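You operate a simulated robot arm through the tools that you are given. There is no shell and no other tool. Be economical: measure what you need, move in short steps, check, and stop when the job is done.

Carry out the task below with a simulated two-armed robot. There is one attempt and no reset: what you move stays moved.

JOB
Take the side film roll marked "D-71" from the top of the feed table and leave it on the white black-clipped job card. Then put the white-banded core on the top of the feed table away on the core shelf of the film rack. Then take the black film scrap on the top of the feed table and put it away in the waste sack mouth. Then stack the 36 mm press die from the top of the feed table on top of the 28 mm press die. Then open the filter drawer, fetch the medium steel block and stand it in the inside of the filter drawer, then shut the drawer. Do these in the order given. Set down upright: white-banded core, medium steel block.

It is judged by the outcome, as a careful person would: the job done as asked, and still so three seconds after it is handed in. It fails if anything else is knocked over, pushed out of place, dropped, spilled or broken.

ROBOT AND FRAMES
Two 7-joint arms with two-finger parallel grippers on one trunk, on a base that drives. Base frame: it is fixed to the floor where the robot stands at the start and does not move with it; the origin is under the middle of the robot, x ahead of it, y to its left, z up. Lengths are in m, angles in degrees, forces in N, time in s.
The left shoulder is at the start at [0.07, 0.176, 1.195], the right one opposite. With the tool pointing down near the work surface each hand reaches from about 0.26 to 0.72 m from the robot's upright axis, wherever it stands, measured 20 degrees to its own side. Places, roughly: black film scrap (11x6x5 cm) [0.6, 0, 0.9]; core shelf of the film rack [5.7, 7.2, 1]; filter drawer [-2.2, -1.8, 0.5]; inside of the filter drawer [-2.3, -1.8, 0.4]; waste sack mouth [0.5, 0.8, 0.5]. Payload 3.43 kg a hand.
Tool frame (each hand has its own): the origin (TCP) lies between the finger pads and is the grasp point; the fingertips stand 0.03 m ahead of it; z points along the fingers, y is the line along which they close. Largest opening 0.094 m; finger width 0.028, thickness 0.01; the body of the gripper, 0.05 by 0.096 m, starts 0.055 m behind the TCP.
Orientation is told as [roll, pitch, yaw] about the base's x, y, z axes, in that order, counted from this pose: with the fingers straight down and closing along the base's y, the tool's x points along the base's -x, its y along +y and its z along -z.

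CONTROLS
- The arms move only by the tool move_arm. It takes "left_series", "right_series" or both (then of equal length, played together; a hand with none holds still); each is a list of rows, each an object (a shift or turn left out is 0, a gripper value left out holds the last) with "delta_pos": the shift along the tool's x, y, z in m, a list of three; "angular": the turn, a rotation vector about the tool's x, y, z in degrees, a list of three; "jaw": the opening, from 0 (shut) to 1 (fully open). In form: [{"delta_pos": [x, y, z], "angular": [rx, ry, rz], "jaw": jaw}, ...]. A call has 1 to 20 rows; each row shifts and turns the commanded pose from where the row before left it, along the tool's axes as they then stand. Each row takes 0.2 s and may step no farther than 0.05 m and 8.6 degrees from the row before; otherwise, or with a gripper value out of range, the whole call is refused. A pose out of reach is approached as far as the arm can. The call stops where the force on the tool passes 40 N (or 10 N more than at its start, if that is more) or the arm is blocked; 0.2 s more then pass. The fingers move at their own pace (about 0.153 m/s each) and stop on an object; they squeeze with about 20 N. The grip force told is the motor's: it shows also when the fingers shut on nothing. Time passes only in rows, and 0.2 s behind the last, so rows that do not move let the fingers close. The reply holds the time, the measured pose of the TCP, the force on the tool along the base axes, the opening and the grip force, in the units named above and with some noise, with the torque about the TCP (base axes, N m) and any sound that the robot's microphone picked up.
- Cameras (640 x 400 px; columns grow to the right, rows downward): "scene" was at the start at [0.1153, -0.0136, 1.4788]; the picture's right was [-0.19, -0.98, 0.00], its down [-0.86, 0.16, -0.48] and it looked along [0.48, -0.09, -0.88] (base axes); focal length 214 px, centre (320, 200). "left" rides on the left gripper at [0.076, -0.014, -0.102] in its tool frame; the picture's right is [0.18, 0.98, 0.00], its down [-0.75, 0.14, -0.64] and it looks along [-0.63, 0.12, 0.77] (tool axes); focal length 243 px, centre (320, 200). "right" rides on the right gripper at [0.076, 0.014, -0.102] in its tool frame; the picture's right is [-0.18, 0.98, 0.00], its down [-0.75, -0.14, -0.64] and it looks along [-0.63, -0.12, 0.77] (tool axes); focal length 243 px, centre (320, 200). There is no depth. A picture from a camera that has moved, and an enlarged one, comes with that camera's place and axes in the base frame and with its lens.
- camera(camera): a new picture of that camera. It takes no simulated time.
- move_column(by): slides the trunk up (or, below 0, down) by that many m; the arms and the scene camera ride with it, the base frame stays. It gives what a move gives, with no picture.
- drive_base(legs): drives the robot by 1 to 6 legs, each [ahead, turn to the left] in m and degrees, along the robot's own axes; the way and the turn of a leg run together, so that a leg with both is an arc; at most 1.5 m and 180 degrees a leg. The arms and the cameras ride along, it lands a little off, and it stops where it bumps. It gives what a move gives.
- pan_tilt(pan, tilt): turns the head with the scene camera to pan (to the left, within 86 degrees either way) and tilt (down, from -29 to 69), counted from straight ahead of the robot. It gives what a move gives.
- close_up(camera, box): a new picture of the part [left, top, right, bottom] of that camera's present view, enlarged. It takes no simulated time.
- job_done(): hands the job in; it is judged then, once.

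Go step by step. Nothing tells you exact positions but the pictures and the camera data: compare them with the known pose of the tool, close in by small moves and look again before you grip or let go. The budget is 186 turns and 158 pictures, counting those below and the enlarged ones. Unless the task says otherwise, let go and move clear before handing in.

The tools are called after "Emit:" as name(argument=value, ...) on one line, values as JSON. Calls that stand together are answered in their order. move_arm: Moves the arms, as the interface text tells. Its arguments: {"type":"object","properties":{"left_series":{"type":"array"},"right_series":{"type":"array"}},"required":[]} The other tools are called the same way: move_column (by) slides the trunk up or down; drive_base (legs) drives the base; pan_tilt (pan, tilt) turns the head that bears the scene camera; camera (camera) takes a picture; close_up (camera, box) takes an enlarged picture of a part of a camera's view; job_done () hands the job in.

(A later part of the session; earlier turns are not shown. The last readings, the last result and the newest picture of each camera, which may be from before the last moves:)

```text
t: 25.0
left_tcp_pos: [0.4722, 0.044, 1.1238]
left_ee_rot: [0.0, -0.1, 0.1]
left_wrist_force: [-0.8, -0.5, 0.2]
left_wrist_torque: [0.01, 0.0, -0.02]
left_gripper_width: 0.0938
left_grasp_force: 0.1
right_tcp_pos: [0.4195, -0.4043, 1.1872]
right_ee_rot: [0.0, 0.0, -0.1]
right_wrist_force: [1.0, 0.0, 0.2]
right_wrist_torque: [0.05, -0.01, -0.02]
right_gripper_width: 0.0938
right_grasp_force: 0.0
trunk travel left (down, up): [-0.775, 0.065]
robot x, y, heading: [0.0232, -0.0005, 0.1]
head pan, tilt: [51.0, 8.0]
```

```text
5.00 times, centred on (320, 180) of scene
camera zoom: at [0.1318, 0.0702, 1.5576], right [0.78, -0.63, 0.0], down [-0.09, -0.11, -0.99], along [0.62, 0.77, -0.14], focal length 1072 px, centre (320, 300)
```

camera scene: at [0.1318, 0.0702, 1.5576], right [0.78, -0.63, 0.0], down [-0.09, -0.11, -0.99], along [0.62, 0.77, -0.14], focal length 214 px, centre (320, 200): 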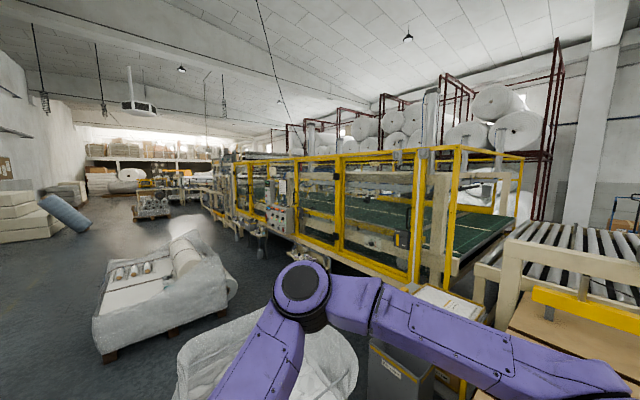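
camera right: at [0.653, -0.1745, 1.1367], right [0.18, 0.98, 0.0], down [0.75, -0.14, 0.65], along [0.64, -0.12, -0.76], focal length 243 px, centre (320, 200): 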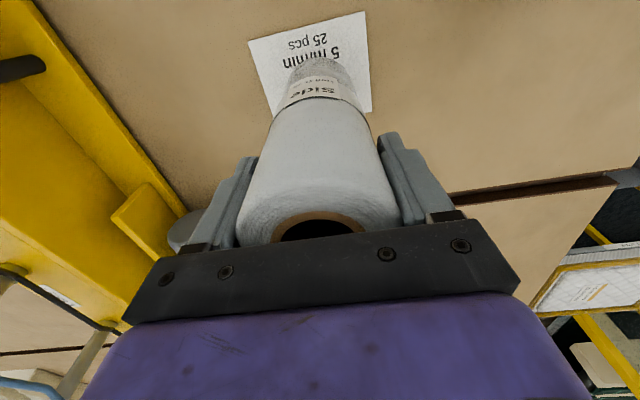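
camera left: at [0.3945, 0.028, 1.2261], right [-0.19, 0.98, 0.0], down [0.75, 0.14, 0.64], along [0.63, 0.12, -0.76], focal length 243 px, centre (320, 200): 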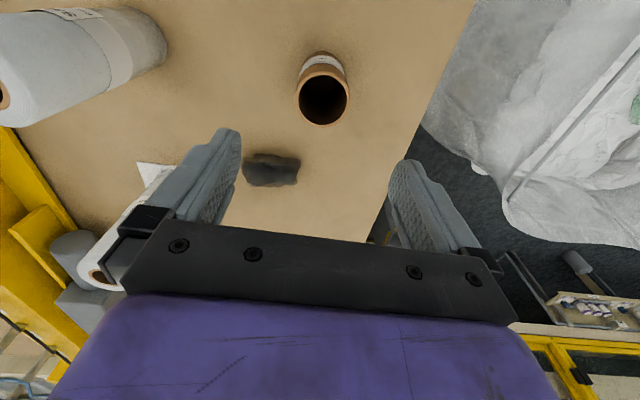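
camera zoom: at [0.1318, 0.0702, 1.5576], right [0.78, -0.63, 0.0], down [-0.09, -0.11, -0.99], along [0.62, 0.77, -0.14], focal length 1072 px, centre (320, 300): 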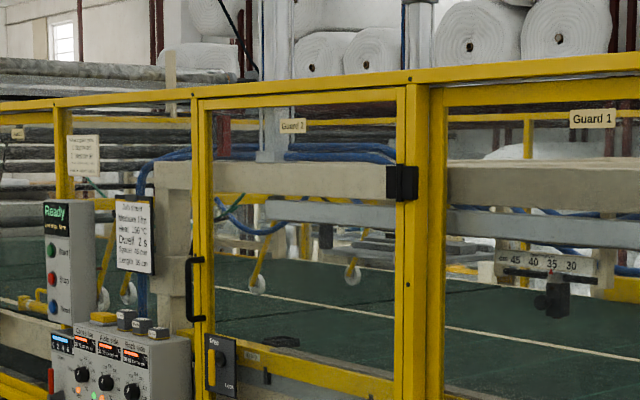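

The rack lies behind the line of machines, so I need a route. I look at the far end of the line and at the right side.

Emit:
close_up(camera="scene", box=[70, 120, 310, 270])

Emit:
pan_tilt(pan=0, tilt=12)

Emit:
camera(camera="scene")

Emit:
pan_tilt(pan=-60, tilt=12)

Emit:
camera(camera="scene")

```text
2.67 times, centred on (190, 195) of scene
camera zoom: at [0.1318, 0.0702, 1.5576], right [0.78, -0.63, 0.0], down [-0.09, -0.11, -0.99], along [0.62, 0.77, -0.14], focal length 572 px, centre (667, 213)
```

zoom: 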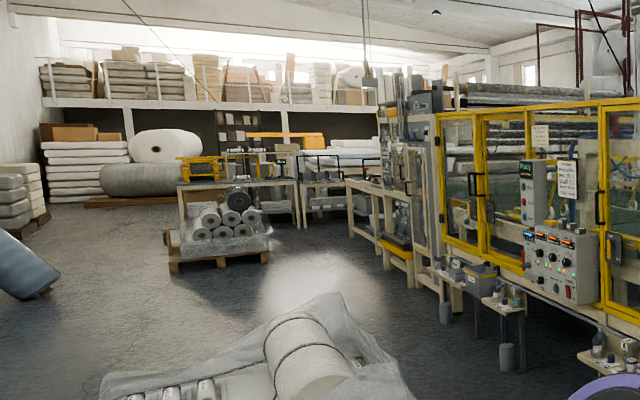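

```text
t: 26.2
left_tcp_pos: [0.4729, 0.0444, 1.1226]
left_ee_rot: [0.0, -0.1, 0.1]
left_wrist_force: [0.7, 0.6, 0.0]
left_wrist_torque: [0.01, -0.04, 0.01]
left_gripper_width: 0.0943
left_grasp_force: 0.0
right_tcp_pos: [0.4178, -0.4036, 1.1873]
right_ee_rot: [0.0, 0.0, 0.0]
right_wrist_force: [0.0, -0.4, -0.4]
right_wrist_torque: [0.01, 0.0, 0.01]
right_gripper_width: 0.0942
right_grasp_force: 0.1
trunk travel left (down, up): [-0.775, 0.065]
robot x, y, heading: [0.0271, -0.0035, -0.2]
head pan, tilt: [0.0, 12.0]
```

```text
122 pictures are left
camera scene: at [0.1667, -0.0012, 1.5512], right [0.0, -1.0, 0.0], down [-0.21, 0.0, -0.98], along [0.98, 0.0, -0.21], focal length 214 px, centre (320, 200)
```

scene: 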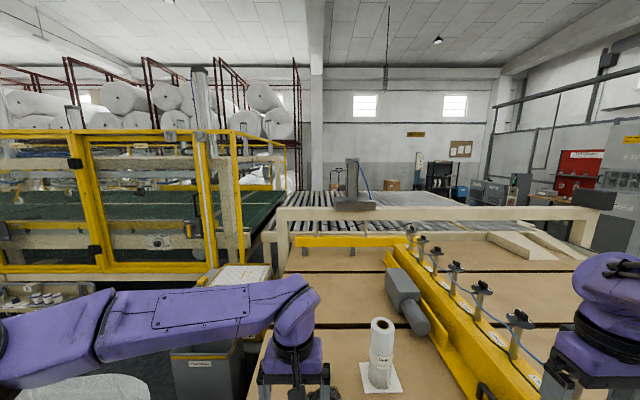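

```text
t: 27.5
left_tcp_pos: [0.4712, 0.0444, 1.1227]
left_ee_rot: [0.0, -0.1, 0.2]
left_wrist_force: [-0.3, -0.6, -0.2]
left_wrist_torque: [0.0, 0.01, 0.0]
left_gripper_width: 0.0939
left_grasp_force: 0.0
right_tcp_pos: [0.4184, -0.4049, 1.1861]
right_ee_rot: [0.0, 0.0, 0.0]
right_wrist_force: [0.3, -1.2, 0.9]
right_wrist_torque: [0.02, -0.02, 0.0]
right_gripper_width: 0.0941
right_grasp_force: 0.2
trunk travel left (down, up): [-0.775, 0.065]
robot x, y, heading: [0.0262, 0.0028, -0.2]
head pan, tilt: [-60.0, 12.0]
```

```text
121 pictures are left
camera scene: at [0.1202, -0.082, 1.5512], right [-0.87, -0.5, 0.0], down [-0.1, 0.18, -0.98], along [0.49, -0.85, -0.21], focal length 214 px, centre (320, 200)
```

scene: 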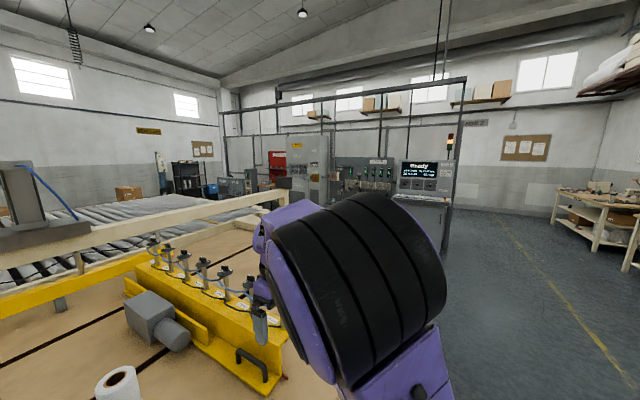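

The rack is a long red structure behind the line, facing an aisle. A 45° tilted grip will suit a shelf, so I back up 12 cm and tilt the left hand.

Emit:
drive_base(legs=[[-0.12, 0]])

Emit:
pan_tilt(pan=0, tilt=50)

Emit:
move_arm(left_series=[{"angular": [0, -7.5, 0]}, {"angular": [0, -7.5, 0]}, {"angular": [0, -7.5, 0]}, {"angular": [0, -7.5, 0]}, {"angular": [0, -7.5, 0]}, {"angular": [0, -7.5, 0]}, {}])

Emit:
camera(camera="scene")

```text
t: 28.7
left_tcp_pos: [0.3549, 0.0442, 1.1235]
left_ee_rot: [0.1, 0.0, -0.1]
left_wrist_force: [0.2, 0.4, 0.4]
left_wrist_torque: [0.0, 0.03, -0.01]
left_gripper_width: 0.0939
left_grasp_force: 0.1
right_tcp_pos: [0.2986, -0.4059, 1.1854]
right_ee_rot: [-0.1, -0.1, -0.2]
right_wrist_force: [0.3, -0.1, 0.2]
right_wrist_torque: [0.0, 0.01, -0.03]
right_gripper_width: 0.0943
right_grasp_force: 0.2
trunk travel left (down, up): [-0.775, 0.065]
robot x, y, heading: [-0.0966, -0.0024, -0.2]
head pan, tilt: [-60.0, 12.0]
```

```text
t: 30.0
left_tcp_pos: [0.3517, 0.044, 1.1231]
left_ee_rot: [0.0, -0.1, -0.1]
left_wrist_force: [0.5, -0.4, -0.2]
left_wrist_torque: [-0.01, -0.02, -0.01]
left_gripper_width: 0.094
left_grasp_force: 0.0
right_tcp_pos: [0.2974, -0.4054, 1.187]
right_ee_rot: [0.0, -0.1, -0.2]
right_wrist_force: [-0.3, 0.4, 1.2]
right_wrist_torque: [-0.03, 0.04, 0.03]
right_gripper_width: 0.094
right_grasp_force: 0.1
trunk travel left (down, up): [-0.775, 0.065]
robot x, y, heading: [-0.0975, 0.0006, -0.3]
head pan, tilt: [0.0, 50.0]
```

```text
t: 31.6
left_tcp_pos: [0.354, 0.0438, 1.1236]
left_ee_rot: [0.0, -45.2, -0.1]
left_wrist_force: [0.4, 0.0, 0.1]
left_wrist_torque: [0.0, 0.0, 0.02]
left_gripper_width: 0.0943
left_grasp_force: 0.0
right_tcp_pos: [0.2978, -0.4051, 1.1855]
right_ee_rot: [0.0, 0.0, -0.2]
right_wrist_force: [-0.1, 0.2, 0.2]
right_wrist_torque: [0.01, 0.01, 0.0]
right_gripper_width: 0.0939
right_grasp_force: 0.1
trunk travel left (down, up): [-0.775, 0.065]
robot x, y, heading: [-0.0968, 0.0009, -0.3]
head pan, tilt: [0.0, 50.0]
```

```text
120 pictures are left
camera scene: at [0.0309, -0.0013, 1.4925], right [0.0, -1.0, 0.0], down [-0.77, 0.0, -0.64], along [0.64, 0.0, -0.77], focal length 214 px, centre (320, 200)
```

scene: 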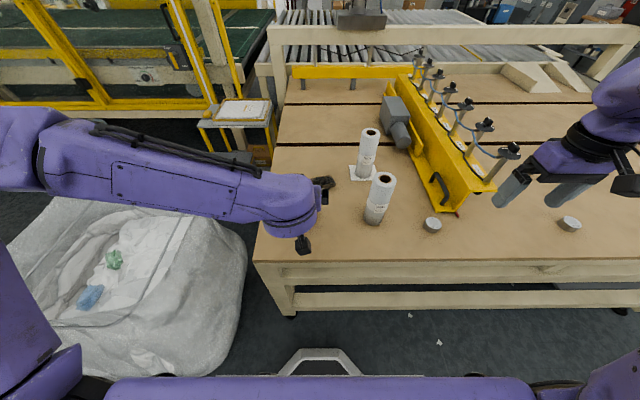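

Emit:
move_arm(left_series=[{"delta_pos": [0.024, 0.001, 0]}, {"delta_pos": [0.0237, 0.001, 0.02]}, {"delta_pos": [0, 0, 0.04]}, {"delta_pos": [0, 0, 0.04]}, {}])

Emit:
camera(camera="left")

```text
t: 32.8
left_tcp_pos: [0.3894, 0.0455, 1.0152]
left_ee_rot: [0.0, -45.0, -0.2]
left_wrist_force: [1.0, 0.4, 0.0]
left_wrist_torque: [-0.01, 0.02, 0.03]
left_gripper_width: 0.0939
left_grasp_force: 0.1
right_tcp_pos: [0.2967, -0.4055, 1.1858]
right_ee_rot: [0.1, -0.2, -0.2]
right_wrist_force: [-0.5, 0.8, 0.3]
right_wrist_torque: [-0.04, 0.02, -0.02]
right_gripper_width: 0.0941
right_grasp_force: 0.0
trunk travel left (down, up): [-0.775, 0.065]
robot x, y, heading: [-0.0976, -0.0046, -0.0]
head pan, tilt: [0.0, 50.0]
```

```text
119 pictures are left
camera left: at [0.2633, 0.0309, 1.0344], right [-0.13, 0.98, -0.13], down [0.08, 0.14, 0.99], along [0.99, 0.12, -0.09], focal length 243 px, centre (320, 200)
```

left: 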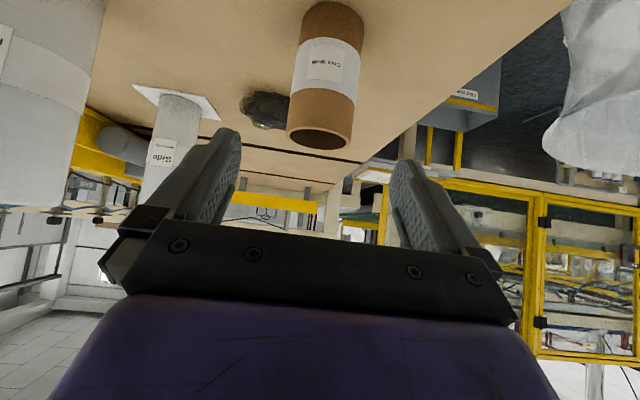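

The core's axis is at y≈0.048, height 0.85–0.96. I advance along the fingers to straddle it.

Emit:
move_arm(left_series=[{"delta_pos": [0, 0.002, 0.04]}, {"delta_pos": [0, 0, 0.04]}, {"delta_pos": [0, 0, 0.037]}, {}])

Emit:
camera(camera="left")

```text
t: 33.8
left_tcp_pos: [0.4735, 0.0473, 0.9344]
left_ee_rot: [0.0, -45.1, -0.1]
left_wrist_force: [0.5, 0.2, 0.6]
left_wrist_torque: [-0.03, -0.01, -0.01]
left_gripper_width: 0.094
left_grasp_force: 0.0
right_tcp_pos: [0.2976, -0.4058, 1.1879]
right_ee_rot: [0.0, 0.0, -0.2]
right_wrist_force: [0.0, 0.2, 0.5]
right_wrist_torque: [0.02, 0.02, 0.0]
right_gripper_width: 0.0939
right_grasp_force: 0.0
trunk travel left (down, up): [-0.775, 0.065]
robot x, y, heading: [-0.0973, 0.0, 0.0]
head pan, tilt: [0.0, 50.0]
```

```text
118 pictures are left
camera left: at [0.3464, 0.0338, 0.9533], right [-0.13, 0.98, -0.13], down [0.08, 0.14, 0.99], along [0.99, 0.12, -0.09], focal length 243 px, centre (320, 200)
```

left: 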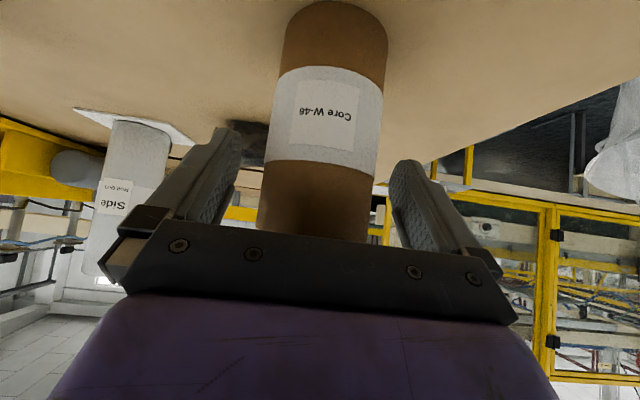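

Good, the core is between the fingers. I close and lift.

Emit:
move_arm(left_series=[{"jaw": 0.5}, {"jaw": 0}, {}, {}, {"delta_pos": [-0.014, 0, -0.014]}, {"delta_pos": [-0.021, 0, -0.021]}, {"delta_pos": [-0.028, 0, -0.028]}, {"delta_pos": [-0.028, 0, -0.028]}, {}])

Emit:
camera(camera="left")

```text
t: 35.8
left_tcp_pos: [0.4735, 0.0481, 1.066]
left_ee_rot: [0.1, -45.0, -0.1]
left_wrist_force: [0.7, 0.4, -0.4]
left_wrist_torque: [0.03, 0.0, 0.0]
left_gripper_width: 0.0623
left_grasp_force: 20.2
right_tcp_pos: [0.2971, -0.4047, 1.1862]
right_ee_rot: [0.0, 0.0, -0.2]
right_wrist_force: [0.4, 0.5, -0.8]
right_wrist_torque: [-0.02, 0.04, -0.06]
right_gripper_width: 0.0941
right_grasp_force: 0.1
trunk travel left (down, up): [-0.775, 0.065]
robot x, y, heading: [-0.0946, -0.0016, -0.2]
head pan, tilt: [0.0, 50.0]
```

```text
117 pictures are left
camera left: at [0.3478, 0.0335, 1.0846], right [-0.13, 0.98, -0.13], down [0.08, 0.14, 0.99], along [0.99, 0.12, -0.1], focal length 243 px, centre (320, 200)
```

left: 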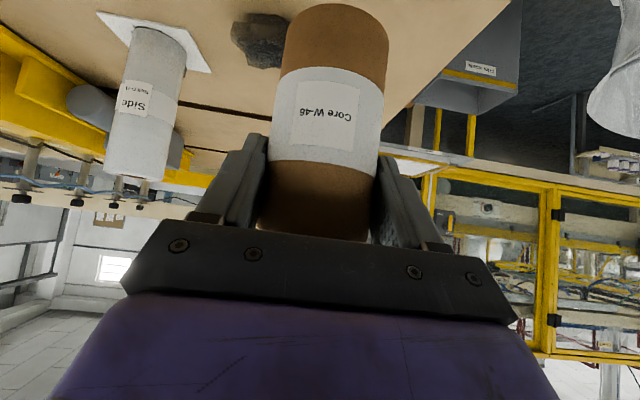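

The core is held. I pull it in toward the body, back up, and look around for the route.

Emit:
move_arm(left_series=[{"delta_pos": [0.018, 0, -0.035]}, {"delta_pos": [0.018, 0, -0.035]}, {"delta_pos": [0.018, 0, -0.035]}, {"delta_pos": [0.018, 0, -0.035]}], right_series=[{"delta_pos": [0.02, 0.03, 0], "jaw": 0}, {"delta_pos": [0.02, 0.03, 0]}, {"delta_pos": [0.02, 0.03, 0]}, {"delta_pos": [0.02, 0.03, 0]}])

Emit:
drive_base(legs=[[-0.6, 0]])

Emit:
pan_tilt(pan=-30, tilt=15)

Emit:
camera(camera="scene")

Emit:
pan_tilt(pan=45, tilt=15)

Emit:
camera(camera="scene")

```text
t: 36.8
left_tcp_pos: [0.3193, 0.0498, 1.1144]
left_ee_rot: [-0.2, -45.2, 0.1]
left_wrist_force: [0.4, -0.3, -0.5]
left_wrist_torque: [-0.02, -0.03, 0.03]
left_gripper_width: 0.0619
left_grasp_force: 19.8
right_tcp_pos: [0.2856, -0.3488, 1.1547]
right_ee_rot: [0.7, 0.0, -0.5]
right_wrist_force: [-0.4, 0.2, -0.2]
right_wrist_torque: [-0.03, -0.03, 0.01]
right_gripper_width: 0.0003
right_grasp_force: 19.7
right hand out of reach, approached as far as the arm can: row 2, 3, 4
trunk travel left (down, up): [-0.775, 0.065]
robot x, y, heading: [-0.097, -0.0016, -0.3]
head pan, tilt: [0.0, 50.0]
```

```text
t: 40.3
left_tcp_pos: [-0.3008, 0.0505, 1.1133]
left_ee_rot: [0.0, -45.1, -0.5]
left_wrist_force: [-0.7, -0.2, -0.8]
left_wrist_torque: [0.0, 0.04, 0.01]
left_gripper_width: 0.0617
left_grasp_force: 20.0
right_tcp_pos: [-0.336, -0.35, 1.1532]
right_ee_rot: [0.9, 0.0, -0.7]
right_wrist_force: [0.2, 0.6, 0.4]
right_wrist_torque: [0.01, 0.02, 0.01]
right_gripper_width: 0.0
right_grasp_force: 19.9
trunk travel left (down, up): [-0.775, 0.065]
robot x, y, heading: [-0.7247, 0.0018, -0.6]
head pan, tilt: [0.0, 50.0]
```

```text
t: 41.3
left_tcp_pos: [-0.3004, 0.0495, 1.113]
left_ee_rot: [0.0, -45.1, -0.5]
left_wrist_force: [0.5, -0.3, -0.5]
left_wrist_torque: [0.0, -0.02, 0.01]
left_gripper_width: 0.0616
left_grasp_force: 20.0
right_tcp_pos: [-0.3363, -0.3491, 1.1542]
right_ee_rot: [1.2, 0.0, -0.8]
right_wrist_force: [0.2, 0.5, 0.1]
right_wrist_torque: [-0.04, 0.01, -0.02]
right_gripper_width: 0.0
right_grasp_force: 19.5
trunk travel left (down, up): [-0.775, 0.065]
robot x, y, heading: [-0.719, 0.0015, -0.2]
head pan, tilt: [-30.0, 15.0]
```

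```text
116 pictures are left
camera scene: at [-0.5883, -0.0455, 1.5462], right [-0.51, -0.86, 0.0], down [-0.22, 0.13, -0.97], along [0.83, -0.49, -0.26], focal length 214 px, centre (320, 200)
```

scene: 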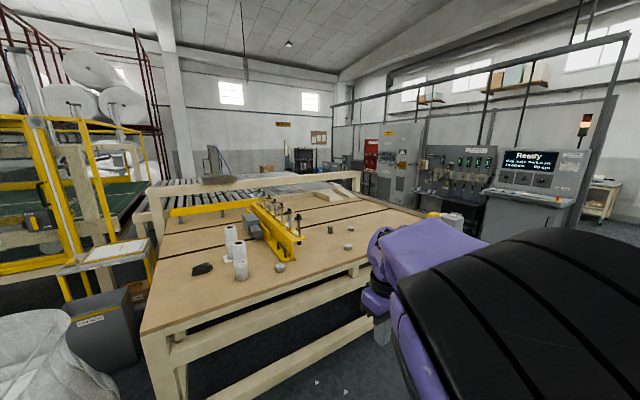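

```text
t: 42.8
left_tcp_pos: [-0.3004, 0.0498, 1.1134]
left_ee_rot: [0.0, -45.1, -0.4]
left_wrist_force: [0.5, -0.1, 0.4]
left_wrist_torque: [-0.02, 0.02, -0.02]
left_gripper_width: 0.0617
left_grasp_force: 19.9
right_tcp_pos: [-0.3368, -0.3489, 1.1541]
right_ee_rot: [1.1, 0.0, -0.9]
right_wrist_force: [-0.4, -0.6, -0.6]
right_wrist_torque: [0.02, 0.02, 0.0]
right_gripper_width: 0.0
right_grasp_force: 20.3
trunk travel left (down, up): [-0.775, 0.065]
robot x, y, heading: [-0.7194, 0.0002, -0.3]
head pan, tilt: [45.0, 15.0]
```

```text
115 pictures are left
camera scene: at [-0.6025, 0.0671, 1.5463], right [0.7, -0.71, 0.0], down [-0.18, -0.18, -0.97], along [0.69, 0.68, -0.26], focal length 214 px, centre (320, 200)
```

scene: 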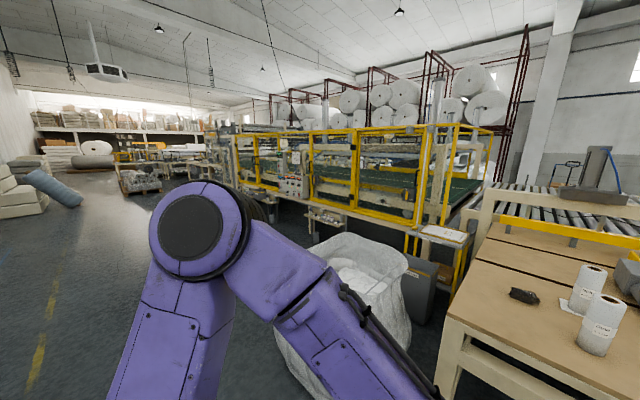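

Emit:
close_up(camera="scene", box=[100, 110, 260, 210])

Emit:
pan_tilt(pan=-30, tilt=15)

Emit:
close_up(camera="scene", box=[300, 120, 480, 240])

Emit:
close_up(camera="scene", box=[120, 120, 340, 240])

```text
4.00 times, centred on (180, 160) of scene
camera zoom: at [-0.6025, 0.0671, 1.5463], right [0.7, -0.71, 0.0], down [-0.18, -0.18, -0.97], along [0.69, 0.68, -0.26], focal length 858 px, centre (880, 360)
```

zoom: 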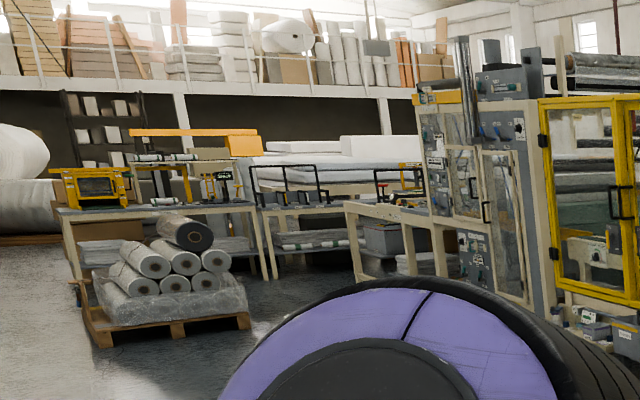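

```text
t: 44.2
left_tcp_pos: [-0.3013, 0.0493, 1.114]
left_ee_rot: [0.0, -45.1, -0.5]
left_wrist_force: [0.3, -0.1, -0.5]
left_wrist_torque: [0.03, 0.02, 0.01]
left_gripper_width: 0.0615
left_grasp_force: 19.8
right_tcp_pos: [-0.3353, -0.3497, 1.1547]
right_ee_rot: [1.1, 0.1, -0.9]
right_wrist_force: [-0.2, 0.7, 0.1]
right_wrist_torque: [-0.01, 0.02, -0.01]
right_gripper_width: 0.0
right_grasp_force: 20.8
trunk travel left (down, up): [-0.775, 0.065]
robot x, y, heading: [-0.719, -0.0007, -0.4]
head pan, tilt: [-30.0, 15.0]
```

```text
3.33 times, centred on (390, 180) of scene
camera zoom: at [-0.5886, -0.0456, 1.5463], right [-0.51, -0.86, 0.0], down [-0.22, 0.13, -0.97], along [0.83, -0.49, -0.26], focal length 715 px, centre (87, 267)
```

zoom: 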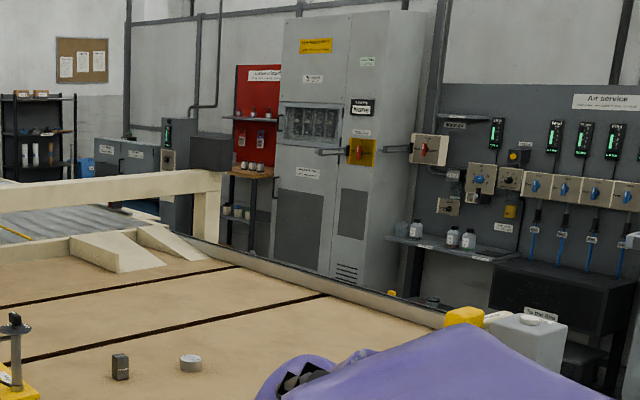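

```text
2.91 times, centred on (230, 180) of scene
camera zoom: at [-0.5886, -0.0456, 1.5463], right [-0.51, -0.86, 0.0], down [-0.22, 0.13, -0.97], along [0.83, -0.49, -0.26], focal length 624 px, centre (582, 258)
```

zoom: 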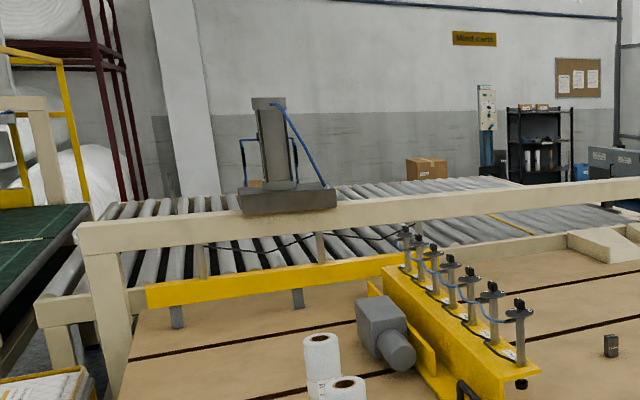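

There seems to be an aisle past the table's right end (about y = -1.85) before the cabinets (y about -4), leading behind the line. I turn right and drive 1.6 m, then look.

Emit:
drive_base(legs=[[0, -90], [1.5, 0], [0.5, 0]])

Emit:
pan_tilt(pan=60, tilt=15)

Emit:
camera(camera="scene")

Emit:
pan_tilt(pan=0, tilt=15)

Emit:
camera(camera="scene")

```text
t: 58.3
left_tcp_pos: [-0.804, -2.4457, 1.1131]
left_ee_rot: [0.0, -45.2, -93.3]
left_wrist_force: [0.5, 0.4, 0.1]
left_wrist_torque: [0.01, -0.03, -0.03]
left_gripper_width: 0.0606
left_grasp_force: 20.1
right_tcp_pos: [-1.1997, -2.3905, 1.1546]
right_ee_rot: [1.2, 0.0, -93.6]
right_wrist_force: [-0.6, -0.3, 1.1]
right_wrist_torque: [0.01, -0.02, 0.01]
right_gripper_width: 0.0
right_grasp_force: 19.7
trunk travel left (down, up): [-0.775, 0.065]
robot x, y, heading: [-0.8283, -2.0243, -92.9]
head pan, tilt: [-30.0, 15.0]
```

```text
t: 60.0
left_tcp_pos: [-0.8026, -2.4466, 1.1135]
left_ee_rot: [0.0, -45.1, -93.2]
left_wrist_force: [0.2, 0.4, -0.6]
left_wrist_torque: [-0.03, -0.01, -0.03]
left_gripper_width: 0.0604
left_grasp_force: 19.9
right_tcp_pos: [-1.2003, -2.3901, 1.1548]
right_ee_rot: [1.1, 0.0, -93.6]
right_wrist_force: [-0.3, 0.1, 0.6]
right_wrist_torque: [-0.01, 0.0, 0.0]
right_gripper_width: 0.0
right_grasp_force: 19.8
trunk travel left (down, up): [-0.775, 0.065]
robot x, y, heading: [-0.8286, -2.0263, -93.3]
head pan, tilt: [60.0, 15.0]
```

```text
111 pictures are left
camera scene: at [-0.7539, -2.1267, 1.5463], right [-0.55, -0.84, 0.0], down [-0.22, 0.14, -0.97], along [0.81, -0.53, -0.26], focal length 214 px, centre (320, 200)
```

scene: 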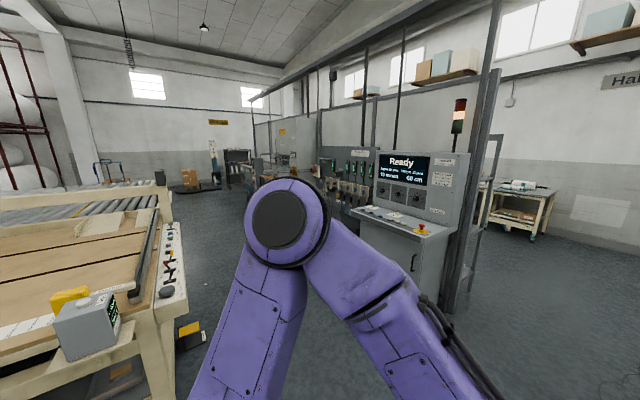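

```text
t: 61.2
left_tcp_pos: [-0.8032, -2.4465, 1.1137]
left_ee_rot: [0.0, -45.2, -93.4]
left_wrist_force: [-0.6, -0.6, -0.6]
left_wrist_torque: [-0.01, 0.0, 0.03]
left_gripper_width: 0.0607
left_grasp_force: 20.1
right_tcp_pos: [-1.2, -2.3906, 1.1538]
right_ee_rot: [1.1, -0.1, -93.5]
right_wrist_force: [0.3, -0.3, 0.4]
right_wrist_torque: [0.0, 0.01, -0.01]
right_gripper_width: 0.0
right_grasp_force: 20.0
trunk travel left (down, up): [-0.775, 0.065]
robot x, y, heading: [-0.8324, -2.0284, -93.2]
head pan, tilt: [0.0, 15.0]
```

```text
110 pictures are left
camera scene: at [-0.8372, -2.1688, 1.5463], right [-1.0, 0.06, 0.0], down [0.01, 0.26, -0.97], along [-0.05, -0.96, -0.26], focal length 214 px, centre (320, 200)
```

scene: 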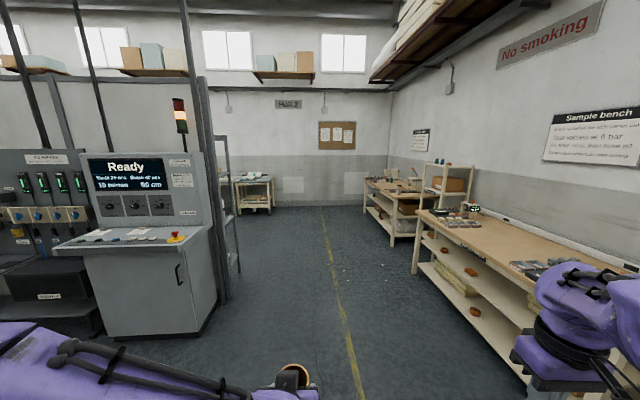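

A clear aisle runs along y ≈ -2.9 to the back wall. I drive into it.

Emit:
drive_base(legs=[[0.87, 0], [0, 93.2], [1.5, 0], [1.5, 0]])

Emit:
pan_tilt(pan=25, tilt=12)

Emit:
camera(camera="scene")

```text
t: 83.9
left_tcp_pos: [2.5511, -2.7813, 1.1145]
left_ee_rot: [0.1, -45.1, 1.2]
left_wrist_force: [-0.1, -0.4, -0.9]
left_wrist_torque: [0.0, 0.01, 0.02]
left_gripper_width: 0.0595
left_grasp_force: 20.0
right_tcp_pos: [2.5263, -3.1801, 1.1537]
right_ee_rot: [1.1, 0.0, 0.9]
right_wrist_force: [0.7, 0.6, 0.0]
right_wrist_torque: [-0.01, 0.0, -0.05]
right_gripper_width: 0.0
right_grasp_force: 19.5
trunk travel left (down, up): [-0.775, 0.065]
robot x, y, heading: [2.1312, -2.8396, 1.2]
head pan, tilt: [0.0, 15.0]
```

```text
t: 84.8
left_tcp_pos: [2.5521, -2.7809, 1.1133]
left_ee_rot: [0.1, -45.1, 1.3]
left_wrist_force: [0.3, -0.2, -0.8]
left_wrist_torque: [0.0, 0.05, -0.01]
left_gripper_width: 0.0595
left_grasp_force: 20.4
right_tcp_pos: [2.5274, -3.1805, 1.1532]
right_ee_rot: [1.1, 0.0, 1.0]
right_wrist_force: [-0.2, -0.7, -0.1]
right_wrist_torque: [-0.02, -0.01, 0.04]
right_gripper_width: 0.0001
right_grasp_force: 20.0
trunk travel left (down, up): [-0.775, 0.065]
robot x, y, heading: [2.1313, -2.8425, 1.3]
head pan, tilt: [25.0, 12.0]
```

```text
109 pictures are left
camera scene: at [2.268, -2.7987, 1.5511], right [0.44, -0.9, 0.0], down [-0.19, -0.09, -0.98], along [0.88, 0.43, -0.21], focal length 214 px, centre (320, 200)
```

scene: 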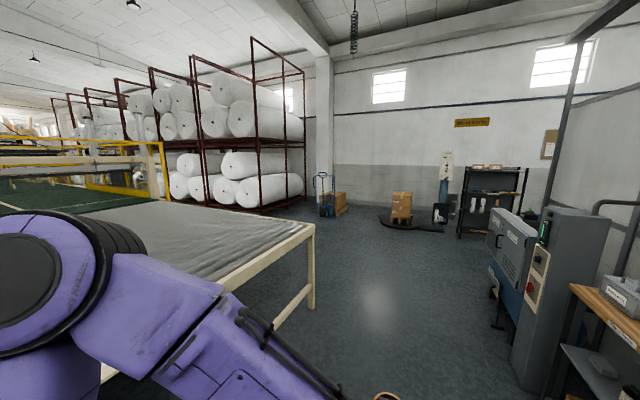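

The outfeed ends at x ≈ 4.0 and a wide aisle (x ≈ 4.2–6.4) runs along the red rack. I check the grip and drive round.

Emit:
camera(camera="left")

Emit:
drive_base(legs=[[1.5, 0], [1.5, 0], [0, 88.8], [1.5, 0]])

Emit:
pan_tilt(pan=0, tilt=10)

Emit:
camera(camera="scene")

```text
108 pictures are left
camera left: at [2.4254, -2.7985, 1.1321], right [-0.15, 0.98, -0.13], down [0.07, 0.14, 0.99], along [0.99, 0.14, -0.09], focal length 243 px, centre (320, 200)
```

left: 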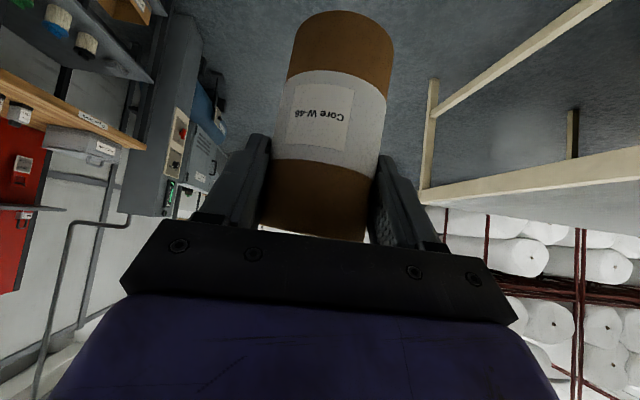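

```text
t: 109.9
left_tcp_pos: [4.9574, -0.7884, 1.1137]
left_ee_rot: [0.0, -45.2, 93.2]
left_wrist_force: [0.2, -0.1, -1.1]
left_wrist_torque: [-0.01, 0.01, 0.0]
left_gripper_width: 0.0593
left_grasp_force: 20.4
right_tcp_pos: [5.3576, -0.7972, 1.1534]
right_ee_rot: [1.2, -0.1, 93.1]
right_wrist_force: [0.0, -0.2, -0.2]
right_wrist_torque: [0.04, 0.0, 0.02]
right_gripper_width: 0.0
right_grasp_force: 20.1
trunk travel left (down, up): [-0.775, 0.065]
robot x, y, heading: [5.0317, -1.2056, 93.5]
head pan, tilt: [25.0, 12.0]
```

```text
t: 110.8
left_tcp_pos: [4.9577, -0.7877, 1.1133]
left_ee_rot: [0.0, -45.1, 93.4]
left_wrist_force: [-1.1, 0.2, -0.1]
left_wrist_torque: [0.03, 0.01, -0.03]
left_gripper_width: 0.0592
left_grasp_force: 19.8
right_tcp_pos: [5.3584, -0.7973, 1.1529]
right_ee_rot: [1.2, 0.0, 93.0]
right_wrist_force: [0.5, 1.0, 0.1]
right_wrist_torque: [0.0, -0.03, -0.03]
right_gripper_width: 0.0
right_grasp_force: 19.8
trunk travel left (down, up): [-0.775, 0.065]
robot x, y, heading: [5.0305, -1.2062, 93.1]
head pan, tilt: [0.0, 10.0]
```

```text
107 pictures are left
camera scene: at [5.0245, -1.061, 1.5544], right [1.0, 0.06, 0.0], down [0.01, -0.17, -0.98], along [-0.06, 0.98, -0.17], focal length 214 px, centre (320, 200)
```

scene: 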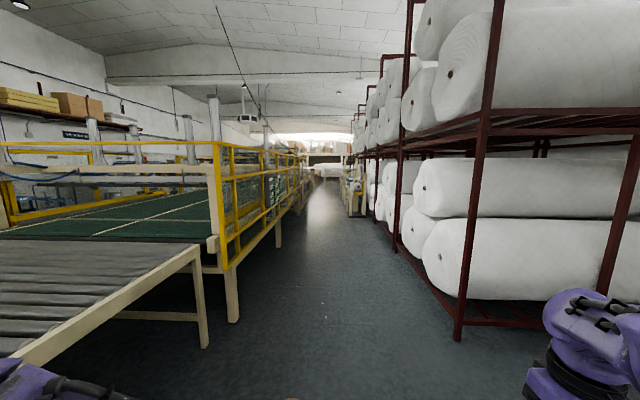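

Good aisle. I zoom ahead to find the core shelf.

Emit:
close_up(camera="scene", box=[290, 150, 400, 250])

Emit:
drive_base(legs=[[0, -3.5], [1.5, 0], [1.5, 0], [1.0, 0]])

Emit:
camera(camera="scene")

```text
4.00 times, centred on (345, 200) of scene
camera zoom: at [5.0245, -1.061, 1.5544], right [1.0, 0.06, 0.0], down [0.01, -0.17, -0.98], along [-0.06, 0.98, -0.17], focal length 858 px, centre (220, 200)
```

zoom: 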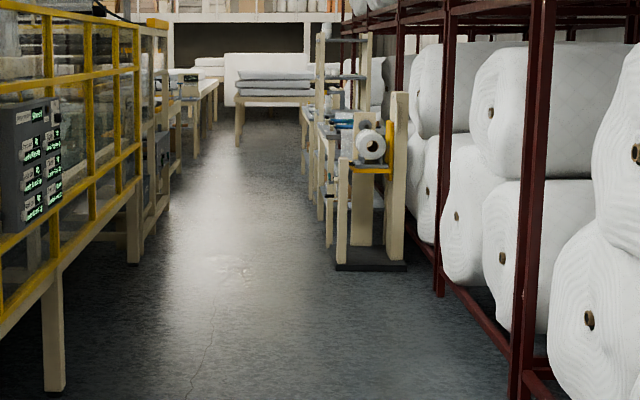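

```text
t: 130.6
left_tcp_pos: [4.9482, 3.2506, 1.1124]
left_ee_rot: [0.0, -45.1, 91.1]
left_wrist_force: [-0.9, 0.0, -1.2]
left_wrist_torque: [-0.01, 0.01, 0.0]
left_gripper_width: 0.0593
left_grasp_force: 20.3
right_tcp_pos: [5.348, 3.2267, 1.1534]
right_ee_rot: [1.2, 0.0, 91.0]
right_wrist_force: [-0.6, 0.0, -0.2]
right_wrist_torque: [0.01, 0.01, -0.01]
right_gripper_width: 0.0
right_grasp_force: 20.2
trunk travel left (down, up): [-0.775, 0.065]
robot x, y, heading: [5.0084, 2.8295, 91.2]
head pan, tilt: [0.0, 10.0]
```

```text
105 pictures are left
camera scene: at [5.0054, 2.9752, 1.5545], right [1.0, 0.02, 0.0], down [0.0, -0.17, -0.98], along [-0.02, 0.98, -0.17], focal length 214 px, centre (320, 200)
```

scene: 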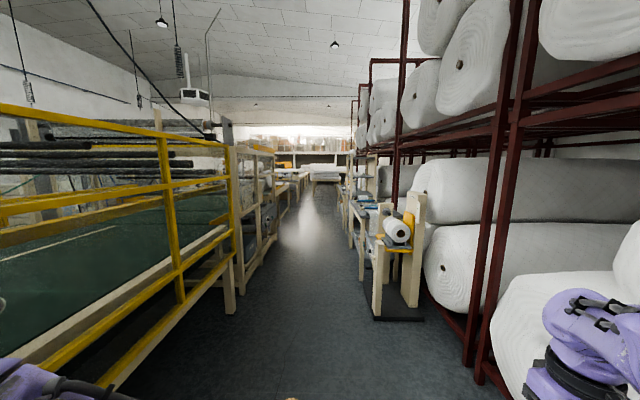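

Emit:
drive_base(legs=[[0, 4], [1.5, 0], [0.7, 0], [0, -5]])

Emit:
pan_tilt(pan=-30, tilt=20)

Emit:
camera(camera="scene")

```text
t: 142.7
left_tcp_pos: [4.7151, 5.4881, 1.1137]
left_ee_rot: [-0.1, -45.1, 91.5]
left_wrist_force: [-0.9, -0.5, -0.5]
left_wrist_torque: [-0.01, -0.02, 0.02]
left_gripper_width: 0.059
left_grasp_force: 20.2
right_tcp_pos: [5.1154, 5.4645, 1.1546]
right_ee_rot: [1.1, 0.0, 91.1]
right_wrist_force: [-0.5, -0.4, -0.1]
right_wrist_torque: [0.06, -0.02, 0.0]
right_gripper_width: 0.0
right_grasp_force: 20.2
trunk travel left (down, up): [-0.775, 0.065]
robot x, y, heading: [4.7795, 5.0655, 91.7]
head pan, tilt: [0.0, 10.0]
```

```text
t: 143.6
left_tcp_pos: [4.7173, 5.4881, 1.1132]
left_ee_rot: [-0.1, -45.1, 91.4]
left_wrist_force: [0.3, -0.2, 0.1]
left_wrist_torque: [0.01, -0.02, 0.0]
left_gripper_width: 0.059
left_grasp_force: 20.9
right_tcp_pos: [5.1175, 5.466, 1.1525]
right_ee_rot: [1.2, 0.0, 91.2]
right_wrist_force: [0.3, 0.1, -0.7]
right_wrist_torque: [-0.01, 0.02, 0.0]
right_gripper_width: 0.0
right_grasp_force: 19.7
trunk travel left (down, up): [-0.775, 0.065]
robot x, y, heading: [4.7763, 5.0707, 91.4]
head pan, tilt: [-30.0, 20.0]
```

```text
104 pictures are left
camera scene: at [4.822, 5.2021, 1.5381], right [0.88, -0.48, 0.0], down [-0.16, -0.3, -0.94], along [0.45, 0.83, -0.34], focal length 214 px, centre (320, 200)
```

scene: 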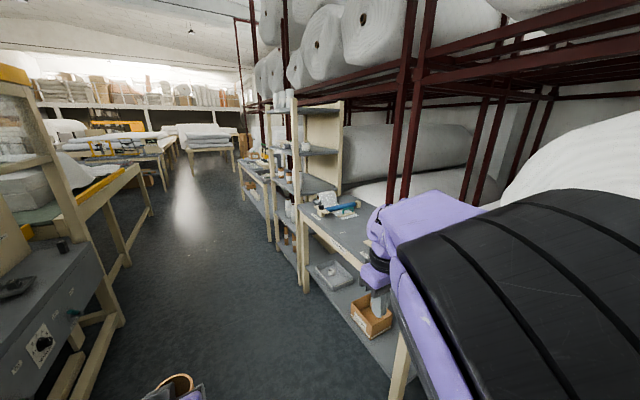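

Emit:
close_up(camera="scene", box=[225, 80, 385, 240])

Emit:
drive_base(legs=[[1.3, 0], [0.4, 0]])

Emit:
pan_tilt(pan=-60, tilt=15)

Emit:
camera(camera="scene")

```text
2.50 times, centred on (305, 160) of scene
camera zoom: at [4.822, 5.2021, 1.5381], right [0.88, -0.48, 0.0], down [-0.16, -0.3, -0.94], along [0.45, 0.83, -0.34], focal length 536 px, centre (358, 300)
```

zoom: 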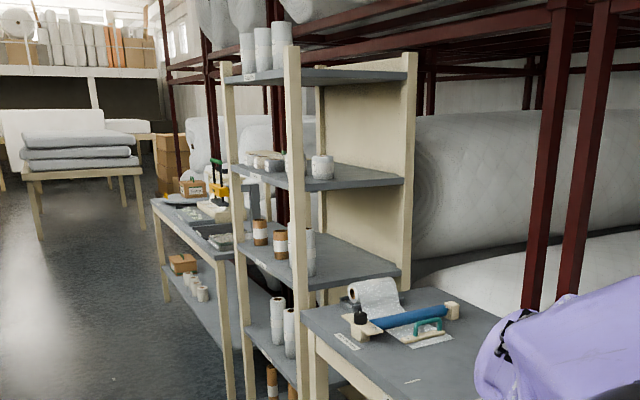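

```text
t: 152.4
left_tcp_pos: [4.6752, 7.2223, 1.115]
left_ee_rot: [0.0, -45.1, 91.4]
left_wrist_force: [0.8, -0.3, -1.1]
left_wrist_torque: [-0.03, -0.03, -0.02]
left_gripper_width: 0.059
left_grasp_force: 19.8
right_tcp_pos: [5.0748, 7.1999, 1.1548]
right_ee_rot: [1.2, 0.0, 91.2]
right_wrist_force: [0.1, 0.1, 0.6]
right_wrist_torque: [-0.02, -0.01, 0.0]
right_gripper_width: 0.0002
right_grasp_force: 20.1
trunk travel left (down, up): [-0.775, 0.065]
robot x, y, heading: [4.7325, 6.8092, 91.3]
head pan, tilt: [-30.0, 20.0]
```

```text
t: 153.3
left_tcp_pos: [4.6738, 7.2229, 1.1129]
left_ee_rot: [0.0, -45.2, 91.3]
left_wrist_force: [-0.2, -0.2, 0.0]
left_wrist_torque: [-0.03, 0.0, -0.03]
left_gripper_width: 0.0587
left_grasp_force: 20.5
right_tcp_pos: [5.0738, 7.2012, 1.1534]
right_ee_rot: [1.2, 0.0, 91.0]
right_wrist_force: [0.6, -0.1, 1.3]
right_wrist_torque: [0.0, 0.01, 0.02]
right_gripper_width: 0.0
right_grasp_force: 19.8
trunk travel left (down, up): [-0.775, 0.065]
robot x, y, heading: [4.7361, 6.805, 91.3]
head pan, tilt: [-60.0, 15.0]
```

```text
102 pictures are left
camera scene: at [4.8145, 6.9037, 1.5463], right [0.52, -0.85, 0.0], down [-0.22, -0.14, -0.97], along [0.82, 0.5, -0.26], focal length 214 px, centre (320, 200)
```

scene: 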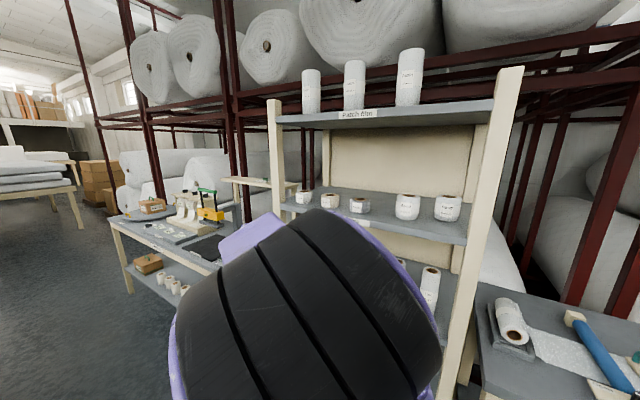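

The film rack is the beige shelf unit; the core shelf is the level with brown cores. I turn to face it.

Emit:
drive_base(legs=[[0, -91.3]])

Emit:
pan_tilt(pan=12, tilt=25)

Emit:
camera(camera="scene")

Emit:
camera(camera="right")

```text
t: 157.6
left_tcp_pos: [5.1553, 6.8551, 1.1132]
left_ee_rot: [-0.1, -45.1, -0.4]
left_wrist_force: [-0.4, 1.1, -0.7]
left_wrist_torque: [0.02, -0.01, 0.01]
left_gripper_width: 0.0592
left_grasp_force: 20.5
right_tcp_pos: [5.1199, 6.4547, 1.1538]
right_ee_rot: [1.2, 0.0, -0.7]
right_wrist_force: [-0.7, 0.9, 0.3]
right_wrist_torque: [0.04, 0.01, -0.02]
right_gripper_width: 0.0
right_grasp_force: 19.8
trunk travel left (down, up): [-0.775, 0.065]
robot x, y, heading: [4.7356, 6.8056, -0.3]
head pan, tilt: [-60.0, 15.0]
```

```text
t: 159.1
left_tcp_pos: [5.1547, 6.852, 1.1137]
left_ee_rot: [0.1, -45.2, -0.3]
left_wrist_force: [0.8, 0.5, -1.4]
left_wrist_torque: [-0.01, -0.01, -0.02]
left_gripper_width: 0.0589
left_grasp_force: 19.7
right_tcp_pos: [5.1201, 6.4553, 1.1537]
right_ee_rot: [1.2, 0.1, -0.7]
right_wrist_force: [0.0, -0.6, -0.4]
right_wrist_torque: [-0.02, -0.01, -0.02]
right_gripper_width: 0.0001
right_grasp_force: 20.1
trunk travel left (down, up): [-0.775, 0.065]
robot x, y, heading: [4.7314, 6.8029, -0.5]
head pan, tilt: [12.0, 25.0]
```

```text
101 pictures are left
camera scene: at [4.8765, 6.8231, 1.53], right [0.2, -0.98, 0.0], down [-0.41, -0.09, -0.91], along [0.89, 0.18, -0.42], focal length 214 px, centre (320, 200)
```

scene: 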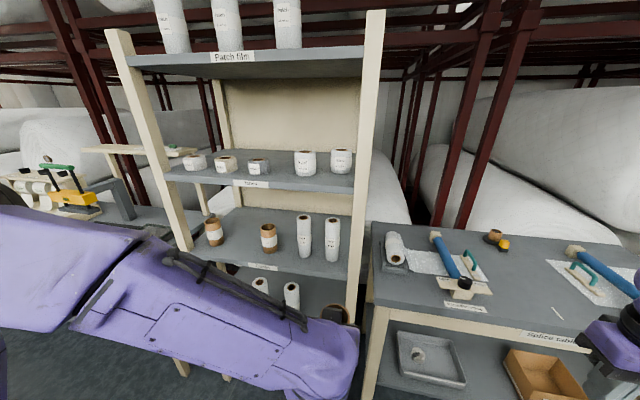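

```text
100 pictures are left
camera right: at [5.0434, 6.4656, 1.2578], right [0.2, 0.98, 0.02], down [0.75, -0.16, 0.64], along [0.63, -0.11, -0.77], focal length 243 px, centre (320, 200)
```

right: 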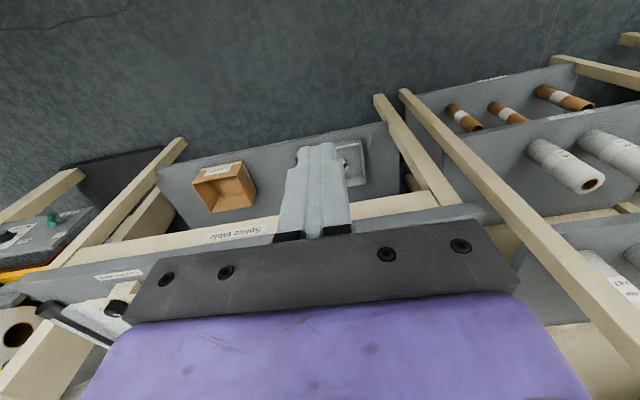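

I zoom to read the shelf labels.

Emit:
close_up(camera="scene", box=[140, 130, 380, 330])

Emit:
close_up(camera="scene", box=[230, 240, 310, 300])

Emit:
close_up(camera="right", box=[380, 50, 640, 230])

```text
2.00 times, centred on (260, 230) of scene
camera zoom: at [4.8765, 6.8231, 1.53], right [0.2, -0.98, 0.0], down [-0.41, -0.09, -0.91], along [0.89, 0.18, -0.42], focal length 429 px, centre (440, 140)
```

zoom: 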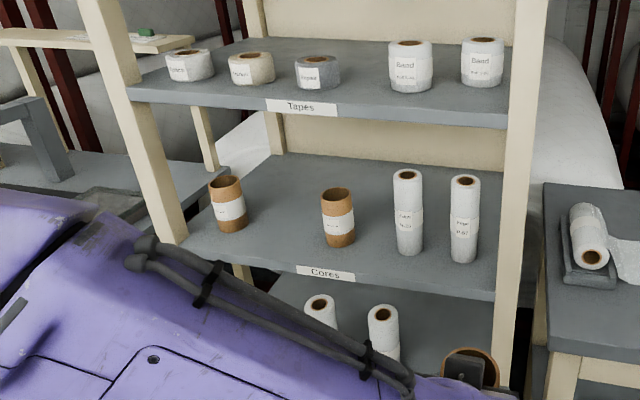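

```text
6.67 times, centred on (270, 270) of scene
camera zoom: at [4.8765, 6.8231, 1.53], right [0.2, -0.98, 0.0], down [-0.41, -0.09, -0.91], along [0.89, 0.18, -0.42], focal length 1430 px, centre (653, -267)
```

zoom: 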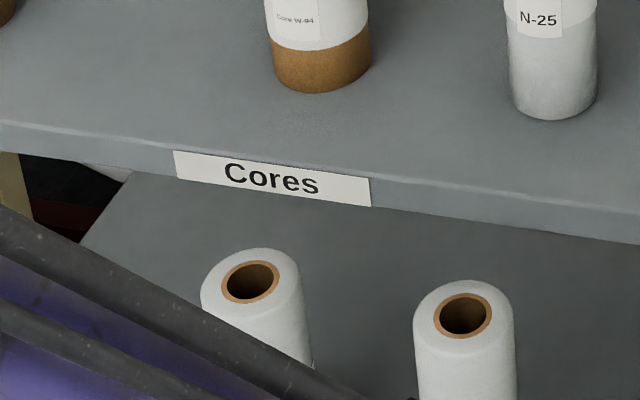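

```text
2.22 times, centred on (510, 140) of right
camera zoom: at [5.0434, 6.4656, 1.2578], right [0.2, 0.98, 0.02], down [0.75, -0.16, 0.64], along [0.63, -0.11, -0.77], focal length 539 px, centre (-102, 333)
```

zoom: 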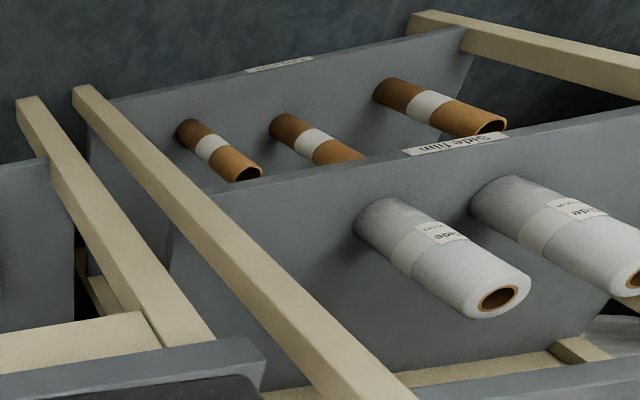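

The "Cores" shelf surface is at z ≈ 1.0, front edge x ≈ 5.42; there is a free gap at y ≈ 7.27 between two cores. I shift the base left 0.3 m.

Emit:
drive_base(legs=[[0, 90], [0.3, 0], [0, -90]])

Emit:
pan_tilt(pan=5, tilt=30)

Emit:
camera(camera="scene")

```text
t: 168.7
left_tcp_pos: [5.1651, 7.1357, 1.1144]
left_ee_rot: [0.0, -45.1, -2.3]
left_wrist_force: [-0.2, -0.5, -0.6]
left_wrist_torque: [-0.01, -0.04, 0.0]
left_gripper_width: 0.0591
left_grasp_force: 20.0
right_tcp_pos: [5.1151, 6.7386, 1.1538]
right_ee_rot: [1.2, 0.0, -2.5]
right_wrist_force: [-0.5, -0.6, 0.1]
right_wrist_torque: [0.03, -0.01, 0.0]
right_gripper_width: 0.0
right_grasp_force: 19.6
trunk travel left (down, up): [-0.775, 0.065]
robot x, y, heading: [4.7435, 7.102, -1.9]
head pan, tilt: [12.0, 25.0]
```

```text
t: 169.4
left_tcp_pos: [5.1652, 7.1354, 1.1141]
left_ee_rot: [-0.1, -45.2, -2.3]
left_wrist_force: [0.2, -0.4, -0.4]
left_wrist_torque: [0.02, 0.01, 0.01]
left_gripper_width: 0.0591
left_grasp_force: 19.7
right_tcp_pos: [5.1158, 6.7378, 1.1537]
right_ee_rot: [1.2, 0.1, -2.6]
right_wrist_force: [0.3, -0.4, -0.4]
right_wrist_torque: [-0.02, -0.03, -0.05]
right_gripper_width: 0.0001
right_grasp_force: 19.9
trunk travel left (down, up): [-0.775, 0.065]
robot x, y, heading: [4.7427, 7.0995, -2.4]
head pan, tilt: [5.0, 30.0]
```

```text
96 pictures are left
camera scene: at [4.885, 7.1033, 1.5221], right [0.05, -1.0, 0.0], down [-0.5, -0.02, -0.87], along [0.87, 0.04, -0.5], focal length 214 px, centre (320, 200)
```

scene: 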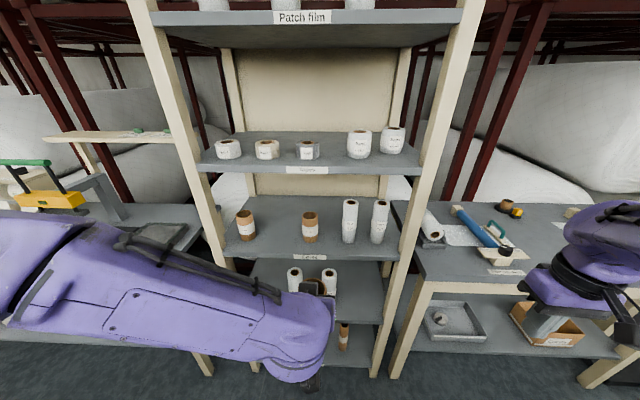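

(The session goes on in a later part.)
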